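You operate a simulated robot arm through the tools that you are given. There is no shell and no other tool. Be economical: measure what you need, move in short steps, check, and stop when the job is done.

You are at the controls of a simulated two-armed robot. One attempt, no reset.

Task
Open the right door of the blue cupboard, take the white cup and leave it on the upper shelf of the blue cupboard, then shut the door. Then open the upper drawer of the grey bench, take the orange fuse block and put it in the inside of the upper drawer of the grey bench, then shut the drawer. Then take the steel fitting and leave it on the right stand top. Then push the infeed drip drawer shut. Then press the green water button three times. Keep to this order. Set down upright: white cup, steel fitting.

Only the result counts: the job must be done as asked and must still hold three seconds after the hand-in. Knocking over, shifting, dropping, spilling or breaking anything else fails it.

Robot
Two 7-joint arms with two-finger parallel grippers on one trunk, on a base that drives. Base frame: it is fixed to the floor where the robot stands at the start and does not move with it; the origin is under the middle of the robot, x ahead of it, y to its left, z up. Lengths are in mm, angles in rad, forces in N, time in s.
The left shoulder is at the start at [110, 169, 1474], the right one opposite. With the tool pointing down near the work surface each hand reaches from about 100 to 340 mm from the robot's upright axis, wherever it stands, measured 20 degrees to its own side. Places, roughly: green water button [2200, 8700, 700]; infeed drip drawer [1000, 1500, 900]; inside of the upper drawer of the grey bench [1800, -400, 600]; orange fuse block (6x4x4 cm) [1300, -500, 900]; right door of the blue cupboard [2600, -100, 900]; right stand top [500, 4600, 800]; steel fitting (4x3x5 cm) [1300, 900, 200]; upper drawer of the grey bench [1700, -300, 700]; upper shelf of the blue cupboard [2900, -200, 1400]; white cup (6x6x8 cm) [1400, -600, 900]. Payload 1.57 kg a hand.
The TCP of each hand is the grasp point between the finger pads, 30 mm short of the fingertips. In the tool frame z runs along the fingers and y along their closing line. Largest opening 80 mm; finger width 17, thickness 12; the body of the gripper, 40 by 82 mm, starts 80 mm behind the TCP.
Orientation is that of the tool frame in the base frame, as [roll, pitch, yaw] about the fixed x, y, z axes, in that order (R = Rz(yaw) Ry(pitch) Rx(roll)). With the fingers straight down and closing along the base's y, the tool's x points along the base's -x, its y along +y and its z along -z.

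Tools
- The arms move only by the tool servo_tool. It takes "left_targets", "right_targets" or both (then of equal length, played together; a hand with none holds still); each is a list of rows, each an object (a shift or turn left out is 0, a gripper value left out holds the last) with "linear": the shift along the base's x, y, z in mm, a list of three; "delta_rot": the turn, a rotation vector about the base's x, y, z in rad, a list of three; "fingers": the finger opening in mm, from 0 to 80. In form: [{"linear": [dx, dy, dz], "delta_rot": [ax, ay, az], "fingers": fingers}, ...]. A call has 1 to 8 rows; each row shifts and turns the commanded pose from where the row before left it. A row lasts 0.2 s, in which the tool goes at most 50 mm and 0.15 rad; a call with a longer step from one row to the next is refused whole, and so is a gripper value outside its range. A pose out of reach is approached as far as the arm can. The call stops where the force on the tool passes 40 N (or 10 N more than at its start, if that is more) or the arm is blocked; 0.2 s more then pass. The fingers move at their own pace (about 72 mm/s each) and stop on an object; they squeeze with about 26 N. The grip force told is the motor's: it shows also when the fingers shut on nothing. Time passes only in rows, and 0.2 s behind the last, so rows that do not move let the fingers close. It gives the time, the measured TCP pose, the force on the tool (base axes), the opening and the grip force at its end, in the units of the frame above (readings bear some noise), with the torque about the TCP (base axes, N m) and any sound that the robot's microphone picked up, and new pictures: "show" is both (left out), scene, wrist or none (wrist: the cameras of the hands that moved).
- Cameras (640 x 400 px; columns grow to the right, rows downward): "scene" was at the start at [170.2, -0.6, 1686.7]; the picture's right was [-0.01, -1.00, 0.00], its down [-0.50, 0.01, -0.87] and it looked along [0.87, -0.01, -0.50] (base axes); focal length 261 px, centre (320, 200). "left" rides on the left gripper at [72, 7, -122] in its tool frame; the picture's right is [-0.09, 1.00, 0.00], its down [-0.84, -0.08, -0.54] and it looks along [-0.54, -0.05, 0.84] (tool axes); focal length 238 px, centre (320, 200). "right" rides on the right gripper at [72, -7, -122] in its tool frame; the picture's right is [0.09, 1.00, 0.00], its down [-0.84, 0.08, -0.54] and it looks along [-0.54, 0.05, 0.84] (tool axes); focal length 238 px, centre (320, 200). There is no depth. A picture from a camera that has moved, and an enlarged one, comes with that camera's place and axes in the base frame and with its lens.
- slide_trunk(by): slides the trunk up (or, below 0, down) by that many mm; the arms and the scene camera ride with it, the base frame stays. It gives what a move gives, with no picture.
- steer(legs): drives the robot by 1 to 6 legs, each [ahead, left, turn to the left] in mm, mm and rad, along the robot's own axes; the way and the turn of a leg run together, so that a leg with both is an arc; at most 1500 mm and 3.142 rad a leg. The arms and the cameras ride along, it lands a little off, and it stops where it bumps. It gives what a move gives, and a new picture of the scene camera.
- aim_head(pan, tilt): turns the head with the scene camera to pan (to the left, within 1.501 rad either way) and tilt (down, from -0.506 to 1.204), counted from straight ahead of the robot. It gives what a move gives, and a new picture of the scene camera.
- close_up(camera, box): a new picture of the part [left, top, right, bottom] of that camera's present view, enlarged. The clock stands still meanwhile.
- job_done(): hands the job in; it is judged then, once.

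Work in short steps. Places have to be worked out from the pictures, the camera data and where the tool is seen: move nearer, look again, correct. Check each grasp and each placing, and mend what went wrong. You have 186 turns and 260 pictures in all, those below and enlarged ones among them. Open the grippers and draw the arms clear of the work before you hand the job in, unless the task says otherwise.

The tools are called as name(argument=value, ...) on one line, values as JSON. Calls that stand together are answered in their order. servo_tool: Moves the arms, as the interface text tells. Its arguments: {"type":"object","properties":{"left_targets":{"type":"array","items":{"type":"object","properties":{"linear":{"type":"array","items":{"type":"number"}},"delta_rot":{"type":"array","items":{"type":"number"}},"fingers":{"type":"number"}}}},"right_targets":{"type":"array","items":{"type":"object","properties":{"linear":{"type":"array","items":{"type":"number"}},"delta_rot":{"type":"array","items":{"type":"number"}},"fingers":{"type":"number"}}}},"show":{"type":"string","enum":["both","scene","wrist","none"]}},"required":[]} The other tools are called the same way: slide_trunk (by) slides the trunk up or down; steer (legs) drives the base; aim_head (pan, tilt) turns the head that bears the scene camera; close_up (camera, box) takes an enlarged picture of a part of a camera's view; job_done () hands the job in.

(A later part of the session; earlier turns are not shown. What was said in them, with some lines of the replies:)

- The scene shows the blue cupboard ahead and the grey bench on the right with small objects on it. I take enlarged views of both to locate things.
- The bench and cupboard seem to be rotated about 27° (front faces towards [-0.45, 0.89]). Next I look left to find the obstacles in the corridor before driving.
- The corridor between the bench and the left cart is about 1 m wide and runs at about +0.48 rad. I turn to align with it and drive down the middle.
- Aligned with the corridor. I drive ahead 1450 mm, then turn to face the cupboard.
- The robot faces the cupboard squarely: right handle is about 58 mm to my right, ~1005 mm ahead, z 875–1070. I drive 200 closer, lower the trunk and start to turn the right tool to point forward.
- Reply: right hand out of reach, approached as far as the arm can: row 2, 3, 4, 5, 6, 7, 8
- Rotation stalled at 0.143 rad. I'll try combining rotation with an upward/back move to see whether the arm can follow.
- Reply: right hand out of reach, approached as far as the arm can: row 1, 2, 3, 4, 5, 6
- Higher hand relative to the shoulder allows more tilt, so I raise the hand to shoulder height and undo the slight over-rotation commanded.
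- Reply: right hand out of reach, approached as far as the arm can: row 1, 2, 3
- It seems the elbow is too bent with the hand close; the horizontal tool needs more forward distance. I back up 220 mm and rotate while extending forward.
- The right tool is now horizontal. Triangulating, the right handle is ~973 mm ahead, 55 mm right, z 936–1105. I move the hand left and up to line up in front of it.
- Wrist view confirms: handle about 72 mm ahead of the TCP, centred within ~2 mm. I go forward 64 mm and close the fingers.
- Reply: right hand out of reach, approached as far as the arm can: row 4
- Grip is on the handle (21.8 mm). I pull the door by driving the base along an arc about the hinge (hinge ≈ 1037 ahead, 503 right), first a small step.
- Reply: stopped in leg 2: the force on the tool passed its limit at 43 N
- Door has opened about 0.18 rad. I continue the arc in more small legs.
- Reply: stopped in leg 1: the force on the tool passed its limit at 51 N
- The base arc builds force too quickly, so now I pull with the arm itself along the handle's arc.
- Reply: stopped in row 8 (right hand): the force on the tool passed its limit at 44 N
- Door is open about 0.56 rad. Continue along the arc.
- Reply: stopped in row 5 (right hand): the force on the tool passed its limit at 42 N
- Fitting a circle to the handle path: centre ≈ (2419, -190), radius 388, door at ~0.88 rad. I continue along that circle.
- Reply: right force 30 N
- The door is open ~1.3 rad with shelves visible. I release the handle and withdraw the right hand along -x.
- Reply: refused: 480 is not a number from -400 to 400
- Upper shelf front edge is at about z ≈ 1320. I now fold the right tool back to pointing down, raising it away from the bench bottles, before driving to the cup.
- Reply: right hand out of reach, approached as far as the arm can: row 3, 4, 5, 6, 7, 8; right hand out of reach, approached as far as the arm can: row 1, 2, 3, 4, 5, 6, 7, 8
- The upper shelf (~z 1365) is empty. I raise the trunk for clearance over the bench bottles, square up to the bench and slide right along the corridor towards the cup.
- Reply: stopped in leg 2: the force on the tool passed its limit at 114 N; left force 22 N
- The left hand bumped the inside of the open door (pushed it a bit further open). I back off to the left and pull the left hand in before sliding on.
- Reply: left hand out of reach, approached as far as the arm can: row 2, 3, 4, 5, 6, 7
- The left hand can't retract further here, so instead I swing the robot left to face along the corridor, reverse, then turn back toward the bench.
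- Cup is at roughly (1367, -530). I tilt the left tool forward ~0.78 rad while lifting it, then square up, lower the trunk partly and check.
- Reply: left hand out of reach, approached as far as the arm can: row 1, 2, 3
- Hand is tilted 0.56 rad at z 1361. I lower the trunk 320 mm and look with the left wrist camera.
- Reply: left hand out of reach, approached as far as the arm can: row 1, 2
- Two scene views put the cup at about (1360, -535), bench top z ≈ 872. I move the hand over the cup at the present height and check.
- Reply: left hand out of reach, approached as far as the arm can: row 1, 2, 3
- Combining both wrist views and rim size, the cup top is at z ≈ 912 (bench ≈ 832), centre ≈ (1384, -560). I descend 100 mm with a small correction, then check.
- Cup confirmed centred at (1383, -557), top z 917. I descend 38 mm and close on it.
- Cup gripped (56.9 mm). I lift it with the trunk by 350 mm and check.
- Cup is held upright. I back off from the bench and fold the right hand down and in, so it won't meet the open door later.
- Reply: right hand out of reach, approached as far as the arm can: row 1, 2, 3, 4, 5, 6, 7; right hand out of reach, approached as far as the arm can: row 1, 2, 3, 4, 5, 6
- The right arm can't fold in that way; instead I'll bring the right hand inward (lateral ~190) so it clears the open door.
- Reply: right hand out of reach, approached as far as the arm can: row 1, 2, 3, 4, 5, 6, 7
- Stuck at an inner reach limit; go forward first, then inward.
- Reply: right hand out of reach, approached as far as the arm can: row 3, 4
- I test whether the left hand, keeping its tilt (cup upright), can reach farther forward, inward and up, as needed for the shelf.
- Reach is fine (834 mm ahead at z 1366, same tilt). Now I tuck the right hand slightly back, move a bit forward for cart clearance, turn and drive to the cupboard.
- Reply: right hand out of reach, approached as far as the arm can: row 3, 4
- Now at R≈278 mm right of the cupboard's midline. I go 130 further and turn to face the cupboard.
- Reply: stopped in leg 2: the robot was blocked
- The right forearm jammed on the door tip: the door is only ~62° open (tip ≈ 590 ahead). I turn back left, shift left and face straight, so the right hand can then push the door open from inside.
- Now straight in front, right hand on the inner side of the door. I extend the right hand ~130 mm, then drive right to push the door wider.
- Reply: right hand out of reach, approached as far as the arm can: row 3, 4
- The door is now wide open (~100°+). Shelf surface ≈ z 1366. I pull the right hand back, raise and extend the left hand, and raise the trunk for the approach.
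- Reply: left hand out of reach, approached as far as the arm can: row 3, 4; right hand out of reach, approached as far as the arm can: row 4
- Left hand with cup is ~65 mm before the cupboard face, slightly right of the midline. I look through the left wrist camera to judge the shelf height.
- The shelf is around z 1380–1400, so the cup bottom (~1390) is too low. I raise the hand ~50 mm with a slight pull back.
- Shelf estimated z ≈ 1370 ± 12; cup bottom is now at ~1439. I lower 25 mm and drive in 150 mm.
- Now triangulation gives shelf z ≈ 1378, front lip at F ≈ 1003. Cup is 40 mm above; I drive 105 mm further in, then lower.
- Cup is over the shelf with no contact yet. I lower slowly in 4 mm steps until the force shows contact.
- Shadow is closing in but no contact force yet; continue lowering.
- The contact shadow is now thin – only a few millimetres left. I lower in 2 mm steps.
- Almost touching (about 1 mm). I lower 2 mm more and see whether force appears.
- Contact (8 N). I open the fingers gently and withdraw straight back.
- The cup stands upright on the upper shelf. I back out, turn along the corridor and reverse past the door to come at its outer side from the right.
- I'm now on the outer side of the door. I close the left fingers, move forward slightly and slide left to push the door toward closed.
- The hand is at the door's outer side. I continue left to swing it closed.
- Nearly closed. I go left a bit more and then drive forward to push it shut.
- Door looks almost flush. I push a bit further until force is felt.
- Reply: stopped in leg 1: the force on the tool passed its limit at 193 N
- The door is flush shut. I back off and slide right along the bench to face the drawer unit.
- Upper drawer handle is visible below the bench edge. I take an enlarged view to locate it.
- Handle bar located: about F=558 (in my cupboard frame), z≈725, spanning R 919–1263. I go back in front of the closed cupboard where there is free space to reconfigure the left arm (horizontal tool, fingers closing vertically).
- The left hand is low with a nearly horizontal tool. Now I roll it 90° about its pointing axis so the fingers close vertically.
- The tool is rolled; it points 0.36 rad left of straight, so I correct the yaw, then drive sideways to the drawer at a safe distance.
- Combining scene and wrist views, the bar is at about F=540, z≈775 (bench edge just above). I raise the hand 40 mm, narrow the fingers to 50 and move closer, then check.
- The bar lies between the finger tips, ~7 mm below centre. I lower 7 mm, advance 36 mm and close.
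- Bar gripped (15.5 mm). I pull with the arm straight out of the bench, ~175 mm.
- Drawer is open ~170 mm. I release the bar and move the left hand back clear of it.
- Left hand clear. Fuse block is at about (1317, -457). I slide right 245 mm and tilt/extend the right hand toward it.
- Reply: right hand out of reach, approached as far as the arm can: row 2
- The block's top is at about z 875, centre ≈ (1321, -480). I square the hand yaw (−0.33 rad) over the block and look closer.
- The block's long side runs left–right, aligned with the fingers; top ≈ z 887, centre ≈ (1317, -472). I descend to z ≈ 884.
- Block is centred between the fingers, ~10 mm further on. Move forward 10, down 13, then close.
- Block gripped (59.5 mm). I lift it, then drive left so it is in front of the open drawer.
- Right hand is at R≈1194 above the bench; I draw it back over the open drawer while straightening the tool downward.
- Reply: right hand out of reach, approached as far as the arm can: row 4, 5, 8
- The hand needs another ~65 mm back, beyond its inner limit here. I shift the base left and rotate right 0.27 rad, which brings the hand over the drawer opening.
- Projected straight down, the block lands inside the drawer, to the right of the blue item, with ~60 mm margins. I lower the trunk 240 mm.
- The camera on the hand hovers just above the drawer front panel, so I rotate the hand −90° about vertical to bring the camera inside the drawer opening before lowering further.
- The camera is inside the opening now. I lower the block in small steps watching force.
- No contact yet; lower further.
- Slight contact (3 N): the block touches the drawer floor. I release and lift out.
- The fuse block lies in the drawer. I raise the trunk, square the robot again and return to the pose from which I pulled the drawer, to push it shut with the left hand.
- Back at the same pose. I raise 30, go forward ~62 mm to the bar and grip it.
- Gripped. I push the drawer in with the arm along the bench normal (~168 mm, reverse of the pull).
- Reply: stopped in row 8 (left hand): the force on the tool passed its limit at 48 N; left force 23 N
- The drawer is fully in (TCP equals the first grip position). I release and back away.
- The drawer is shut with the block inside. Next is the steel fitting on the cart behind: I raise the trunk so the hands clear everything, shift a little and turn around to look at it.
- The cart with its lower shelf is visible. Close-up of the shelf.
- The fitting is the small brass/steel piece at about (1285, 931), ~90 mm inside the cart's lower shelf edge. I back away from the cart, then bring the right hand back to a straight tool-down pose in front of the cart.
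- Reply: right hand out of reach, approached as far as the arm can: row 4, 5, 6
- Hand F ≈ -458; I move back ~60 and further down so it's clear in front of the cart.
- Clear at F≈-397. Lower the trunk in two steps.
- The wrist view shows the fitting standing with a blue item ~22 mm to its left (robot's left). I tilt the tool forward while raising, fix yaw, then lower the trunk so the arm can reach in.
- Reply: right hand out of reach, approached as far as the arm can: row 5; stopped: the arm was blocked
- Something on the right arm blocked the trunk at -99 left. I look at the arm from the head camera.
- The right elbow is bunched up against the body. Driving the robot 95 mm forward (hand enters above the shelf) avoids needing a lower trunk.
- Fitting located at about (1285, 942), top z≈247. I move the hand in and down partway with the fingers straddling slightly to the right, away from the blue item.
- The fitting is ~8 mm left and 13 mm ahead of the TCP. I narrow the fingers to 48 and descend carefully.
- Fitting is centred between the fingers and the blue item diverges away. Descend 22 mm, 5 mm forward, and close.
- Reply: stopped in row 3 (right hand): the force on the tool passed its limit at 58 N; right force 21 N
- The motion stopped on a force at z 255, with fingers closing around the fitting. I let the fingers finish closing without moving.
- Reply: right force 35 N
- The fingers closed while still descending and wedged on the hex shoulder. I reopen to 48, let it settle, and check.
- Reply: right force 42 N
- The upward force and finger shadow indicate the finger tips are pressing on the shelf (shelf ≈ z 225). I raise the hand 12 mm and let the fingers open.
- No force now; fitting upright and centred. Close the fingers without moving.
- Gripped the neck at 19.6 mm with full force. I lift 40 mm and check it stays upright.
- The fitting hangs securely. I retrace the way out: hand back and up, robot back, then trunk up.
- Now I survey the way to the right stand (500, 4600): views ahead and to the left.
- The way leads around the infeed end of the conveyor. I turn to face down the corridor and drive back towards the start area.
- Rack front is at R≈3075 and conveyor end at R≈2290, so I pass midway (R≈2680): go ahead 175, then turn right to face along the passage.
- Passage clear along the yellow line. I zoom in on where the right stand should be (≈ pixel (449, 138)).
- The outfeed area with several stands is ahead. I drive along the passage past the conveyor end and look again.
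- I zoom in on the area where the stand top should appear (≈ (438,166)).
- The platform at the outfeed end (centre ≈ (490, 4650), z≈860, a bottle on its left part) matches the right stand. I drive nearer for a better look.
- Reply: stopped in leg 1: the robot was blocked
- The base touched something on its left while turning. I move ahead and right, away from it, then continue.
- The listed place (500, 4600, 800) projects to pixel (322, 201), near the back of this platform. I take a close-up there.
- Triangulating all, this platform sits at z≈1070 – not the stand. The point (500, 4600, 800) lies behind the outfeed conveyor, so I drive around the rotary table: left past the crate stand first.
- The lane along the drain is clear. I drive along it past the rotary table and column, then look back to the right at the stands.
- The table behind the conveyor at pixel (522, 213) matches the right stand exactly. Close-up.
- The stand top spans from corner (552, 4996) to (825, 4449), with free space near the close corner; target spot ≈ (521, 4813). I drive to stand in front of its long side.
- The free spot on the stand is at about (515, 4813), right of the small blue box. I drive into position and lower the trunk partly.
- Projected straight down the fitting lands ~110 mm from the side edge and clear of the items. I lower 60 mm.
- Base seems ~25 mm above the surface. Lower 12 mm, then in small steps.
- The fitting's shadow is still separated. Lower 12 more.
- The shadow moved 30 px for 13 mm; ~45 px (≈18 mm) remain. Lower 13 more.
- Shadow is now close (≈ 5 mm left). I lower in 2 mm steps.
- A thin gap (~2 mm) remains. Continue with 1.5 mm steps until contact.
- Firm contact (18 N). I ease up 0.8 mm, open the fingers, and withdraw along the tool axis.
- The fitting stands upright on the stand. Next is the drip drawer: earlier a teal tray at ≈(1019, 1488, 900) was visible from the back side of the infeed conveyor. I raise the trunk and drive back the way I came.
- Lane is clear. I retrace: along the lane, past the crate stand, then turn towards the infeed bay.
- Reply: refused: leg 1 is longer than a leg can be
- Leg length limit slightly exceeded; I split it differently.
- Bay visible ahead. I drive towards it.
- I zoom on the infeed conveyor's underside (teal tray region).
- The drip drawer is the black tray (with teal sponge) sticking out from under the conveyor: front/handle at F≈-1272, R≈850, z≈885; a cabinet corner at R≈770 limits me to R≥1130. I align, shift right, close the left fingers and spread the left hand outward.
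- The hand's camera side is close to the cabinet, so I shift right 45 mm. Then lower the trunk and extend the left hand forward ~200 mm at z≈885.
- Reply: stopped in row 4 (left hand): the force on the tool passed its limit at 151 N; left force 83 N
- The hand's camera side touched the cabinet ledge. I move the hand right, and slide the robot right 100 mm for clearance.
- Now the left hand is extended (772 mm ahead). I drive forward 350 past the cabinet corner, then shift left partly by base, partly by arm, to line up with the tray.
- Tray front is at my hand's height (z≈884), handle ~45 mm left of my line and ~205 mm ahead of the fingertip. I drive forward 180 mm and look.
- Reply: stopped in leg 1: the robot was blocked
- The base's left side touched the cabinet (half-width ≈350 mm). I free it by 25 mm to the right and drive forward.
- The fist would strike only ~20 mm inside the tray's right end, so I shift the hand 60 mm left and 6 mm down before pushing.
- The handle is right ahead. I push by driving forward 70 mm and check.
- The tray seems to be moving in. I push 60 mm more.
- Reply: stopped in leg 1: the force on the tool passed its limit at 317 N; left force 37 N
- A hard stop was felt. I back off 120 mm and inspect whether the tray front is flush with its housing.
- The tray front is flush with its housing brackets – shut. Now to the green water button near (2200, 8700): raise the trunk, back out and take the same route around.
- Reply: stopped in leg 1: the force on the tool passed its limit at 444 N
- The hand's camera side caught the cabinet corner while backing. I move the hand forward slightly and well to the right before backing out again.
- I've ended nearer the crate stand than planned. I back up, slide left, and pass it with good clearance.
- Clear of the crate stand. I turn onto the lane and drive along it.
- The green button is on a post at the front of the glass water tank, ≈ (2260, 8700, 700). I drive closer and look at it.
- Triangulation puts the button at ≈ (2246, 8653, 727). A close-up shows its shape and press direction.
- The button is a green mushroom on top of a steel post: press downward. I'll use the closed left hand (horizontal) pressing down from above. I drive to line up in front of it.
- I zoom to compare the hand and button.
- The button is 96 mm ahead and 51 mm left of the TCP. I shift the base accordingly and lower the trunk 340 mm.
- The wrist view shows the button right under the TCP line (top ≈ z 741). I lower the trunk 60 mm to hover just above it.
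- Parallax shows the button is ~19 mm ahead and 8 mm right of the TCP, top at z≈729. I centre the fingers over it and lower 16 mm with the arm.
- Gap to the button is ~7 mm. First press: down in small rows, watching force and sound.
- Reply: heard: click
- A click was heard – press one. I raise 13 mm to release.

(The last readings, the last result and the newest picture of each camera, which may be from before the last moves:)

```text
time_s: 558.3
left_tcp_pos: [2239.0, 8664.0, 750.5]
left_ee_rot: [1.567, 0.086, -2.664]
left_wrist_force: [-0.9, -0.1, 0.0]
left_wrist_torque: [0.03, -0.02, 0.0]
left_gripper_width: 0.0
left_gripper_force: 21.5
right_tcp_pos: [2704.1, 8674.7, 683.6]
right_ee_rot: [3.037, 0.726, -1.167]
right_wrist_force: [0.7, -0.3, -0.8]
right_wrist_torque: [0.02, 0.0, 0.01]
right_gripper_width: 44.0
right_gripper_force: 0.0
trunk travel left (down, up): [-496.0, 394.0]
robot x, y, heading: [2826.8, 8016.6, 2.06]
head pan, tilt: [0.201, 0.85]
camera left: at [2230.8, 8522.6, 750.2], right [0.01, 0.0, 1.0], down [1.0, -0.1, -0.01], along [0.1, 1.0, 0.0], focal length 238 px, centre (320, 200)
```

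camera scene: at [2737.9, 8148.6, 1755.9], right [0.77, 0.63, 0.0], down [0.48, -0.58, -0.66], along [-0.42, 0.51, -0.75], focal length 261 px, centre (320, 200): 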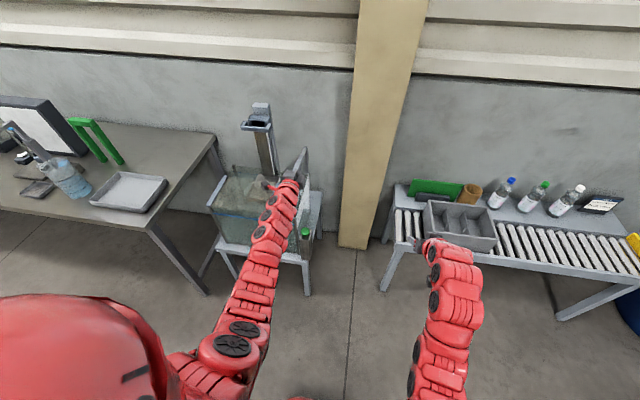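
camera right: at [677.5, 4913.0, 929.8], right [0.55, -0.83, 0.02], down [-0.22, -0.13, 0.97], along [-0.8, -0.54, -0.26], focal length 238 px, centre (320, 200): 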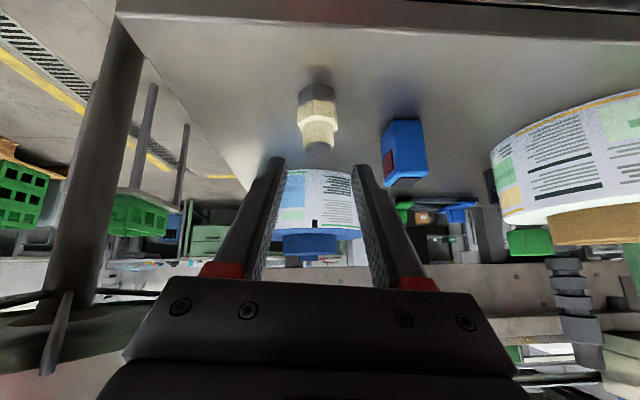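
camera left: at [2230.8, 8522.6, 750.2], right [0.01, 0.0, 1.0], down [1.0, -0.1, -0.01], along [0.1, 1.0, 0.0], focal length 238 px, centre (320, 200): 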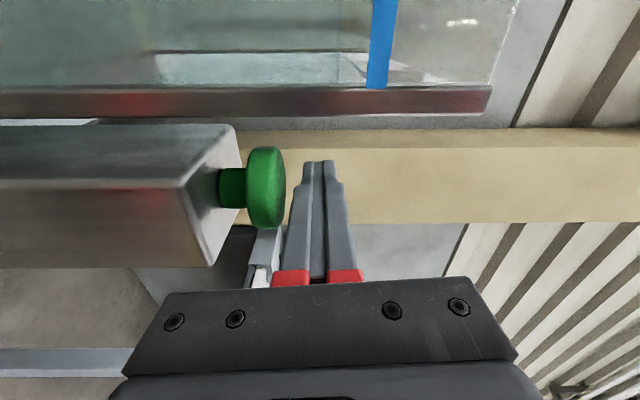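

The button has sprung back. Second press, with the same stroke.

servo_tool(left_targets=[{"linear": [0, 0, -6]}, {"linear": [0, 0, -4]}, {"linear": [0, 0, -3]}, {}], show="none")

servo_tool(left_targets=[{"linear": [0, 0, 5]}, {"linear": [0, 0, 8]}, {}, {}], show="none")

```text
time_s: 559.3
left_tcp_pos: [2241.0, 8663.2, 737.4]
left_ee_rot: [1.567, 0.085, -2.666]
left_wrist_force: [1.6, 1.0, 3.8]
left_wrist_torque: [-0.01, -0.05, 0.03]
left_gripper_width: 0.0
left_gripper_force: 21.2
right_tcp_pos: [2704.8, 8674.4, 684.0]
right_ee_rot: [3.036, 0.726, -1.168]
right_wrist_force: [0.9, -0.5, -1.2]
right_wrist_torque: [0.0, 0.01, 0.01]
right_gripper_width: 44.0
right_gripper_force: 0.0
trunk travel left (down, up): [-496.0, 394.0]
robot x, y, heading: [2825.6, 8021.2, 2.059]
head pan, tilt: [0.201, 0.85]
heard: click
```

```text
time_s: 560.3
left_tcp_pos: [2239.4, 8663.0, 749.9]
left_ee_rot: [1.569, 0.087, -2.666]
left_wrist_force: [-0.1, 0.7, -0.2]
left_wrist_torque: [-0.01, -0.01, -0.01]
left_gripper_width: 0.1
left_gripper_force: 20.9
right_tcp_pos: [2704.4, 8675.1, 683.1]
right_ee_rot: [3.036, 0.726, -1.168]
right_wrist_force: [-1.0, -0.3, -0.8]
right_wrist_torque: [0.05, -0.02, 0.01]
right_gripper_width: 44.1
right_gripper_force: 0.1
trunk travel left (down, up): [-496.0, 394.0]
robot x, y, heading: [2821.2, 8018.5, 2.059]
head pan, tilt: [0.201, 0.85]
```

Second click heard and released. Third press.

servo_tool(left_targets=[{"linear": [0, 0, -6]}, {"linear": [0, 0, -4]}, {"linear": [0, 0, -3]}, {}], show="none")

servo_tool(left_targets=[{"linear": [0, 0, 5]}, {"linear": [0, 0, 10]}, {"linear": [0, 0, 20]}, {"linear": [0, 0, 25]}, {}], show="wrist")

```text
time_s: 561.3
left_tcp_pos: [2239.9, 8664.0, 736.4]
left_ee_rot: [1.567, 0.085, -2.667]
left_wrist_force: [0.1, 0.7, 3.4]
left_wrist_torque: [0.0, -0.02, -0.02]
left_gripper_width: 0.0
left_gripper_force: 21.2
right_tcp_pos: [2703.6, 8674.1, 684.1]
right_ee_rot: [3.038, 0.726, -1.166]
right_wrist_force: [0.4, 0.1, 0.2]
right_wrist_torque: [0.02, 0.02, 0.01]
right_gripper_width: 44.0
right_gripper_force: 0.0
trunk travel left (down, up): [-496.0, 394.0]
robot x, y, heading: [2824.2, 8014.4, 2.056]
head pan, tilt: [0.201, 0.85]
heard: click
```

```text
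time_s: 562.5
left_tcp_pos: [2238.6, 8662.3, 797.6]
left_ee_rot: [1.567, 0.086, -2.668]
left_wrist_force: [0.7, -0.2, -0.2]
left_wrist_torque: [-0.02, 0.01, 0.01]
left_gripper_width: 0.1
left_gripper_force: 21.2
right_tcp_pos: [2703.0, 8673.8, 683.2]
right_ee_rot: [3.037, 0.726, -1.167]
right_wrist_force: [-0.2, 0.2, 0.4]
right_wrist_torque: [0.0, 0.0, 0.01]
right_gripper_width: 43.8
right_gripper_force: 0.0
trunk travel left (down, up): [-496.0, 394.0]
robot x, y, heading: [2822.6, 8019.3, 2.053]
head pan, tilt: [0.201, 0.85]
camera left: at [2229.8, 8521.6, 796.7], right [0.01, 0.0, 1.0], down [1.0, -0.1, -0.01], along [0.1, 1.0, 0.0], focal length 238 px, centre (320, 200)
```

left: 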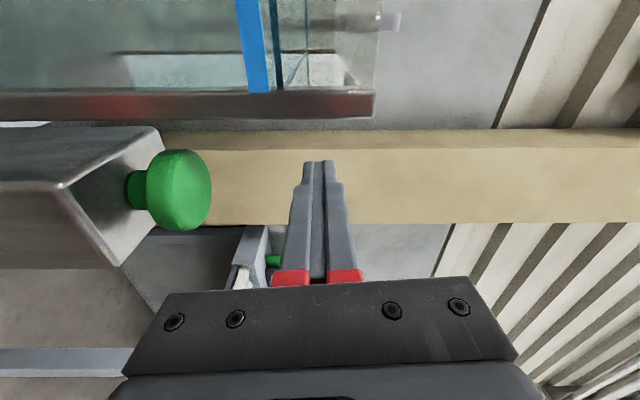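

Three clicks were heard. I raise the trunk, back the arms clear and open both grippers well away from the button.

slide_trunk(by=300)

steer(legs=[[-400, 0, 0]])

servo_tool(left_targets=[{"fingers": 80}, {}, {}, {}], right_targets=[{"fingers": 80}, {}, {}, {}], show="none")

```text
time_s: 565.5
left_tcp_pos: [2239.2, 8662.7, 1096.3]
left_ee_rot: [1.568, 0.086, -2.665]
left_wrist_force: [-0.4, 0.4, -0.3]
left_wrist_torque: [0.02, 0.0, -0.03]
left_gripper_width: 0.0
left_gripper_force: 21.2
right_tcp_pos: [2703.1, 8674.4, 983.0]
right_ee_rot: [3.037, 0.725, -1.168]
right_wrist_force: [-0.5, -0.5, 0.3]
right_wrist_torque: [-0.05, 0.0, -0.01]
right_gripper_width: 43.8
right_gripper_force: 0.1
trunk travel left (down, up): [-796.0, 94.0]
robot x, y, heading: [2824.0, 8016.3, 2.058]
head pan, tilt: [0.201, 0.85]
```

```text
time_s: 568.0
left_tcp_pos: [2423.7, 8307.4, 1099.7]
left_ee_rot: [1.568, 0.085, -2.665]
left_wrist_force: [-0.5, -0.3, -0.1]
left_wrist_torque: [-0.05, -0.02, 0.0]
left_gripper_width: 0.0
left_gripper_force: 21.3
right_tcp_pos: [2889.1, 8321.4, 984.2]
right_ee_rot: [3.037, 0.726, -1.169]
right_wrist_force: [0.4, 0.2, -0.1]
right_wrist_torque: [-0.01, 0.01, 0.0]
right_gripper_width: 44.1
right_gripper_force: 0.1
trunk travel left (down, up): [-796.0, 94.0]
robot x, y, heading: [3012.6, 7664.6, 2.054]
head pan, tilt: [0.201, 0.85]
camera scene: at [2923.8, 7794.8, 1668.0], right [0.77, 0.63, 0.0], down [0.48, -0.58, -0.66], along [-0.42, 0.51, -0.75], focal length 261 px, centre (320, 200)
```

scene: 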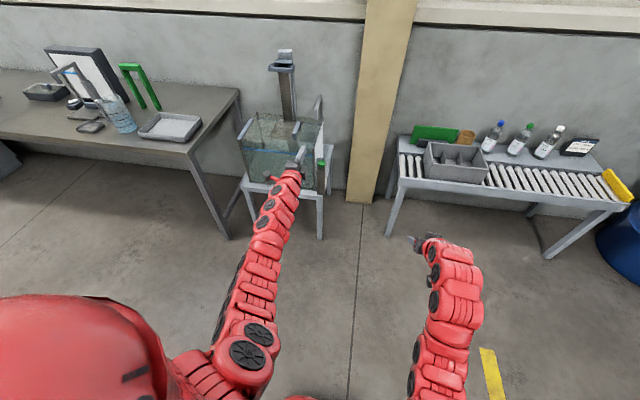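

```text
time_s: 569.0
left_tcp_pos: [2423.8, 8309.5, 1098.2]
left_ee_rot: [1.568, 0.085, -2.665]
left_wrist_force: [-0.3, -0.5, 0.2]
left_wrist_torque: [0.0, -0.05, 0.0]
left_gripper_width: 79.8
left_gripper_force: 0.1
right_tcp_pos: [2889.3, 8321.3, 984.1]
right_ee_rot: [3.037, 0.726, -1.168]
right_wrist_force: [-0.3, 0.8, -0.3]
right_wrist_torque: [0.03, -0.03, 0.0]
right_gripper_width: 80.0
right_gripper_force: 0.0
trunk travel left (down, up): [-796.0, 94.0]
robot x, y, heading: [3010.7, 7667.9, 2.06]
head pan, tilt: [0.201, 0.85]
```

All steps are done in order, and both grippers are open and clear. I hand the job in.

job_done()

```text
The job is handed in.
```

I did all the steps in the order you gave and handed the job in; I have not seen the verdict.

- **White cup:** it stands upright on the upper shelf. The cupboard door looked flush when I pushed it shut, but I did not see the cup again after that.
- **Orange fuse block:** it lies inside the upper drawer of the grey bench, and the drawer is fully in.
- **Steel fitting:** it stands upright on the table behind the outfeed conveyor. I took that table to be the right stand because it matched the given place.
- **Infeed drip drawer:** I pushed it until it hit a hard stop, and its front is flush with the brackets.
- **Green water button:** pressed three times, with a click heard each time.

I bumped things several times along the way. The hand hit the open cupboard door (114 N) and pressed on it when shutting it (193 N). It struck the drip drawer's stop at 317 N and the machine cabinet by the infeed at 151 N and 444 N. The base also jammed the arm on the open cupboard door, touched that cabinet and touched something in the passage. While gripping the fitting, the fingers pressed beside the blue item on the cart's lower shelf. I saw nothing knocked over or shifted, but I did not check every item near those contacts.
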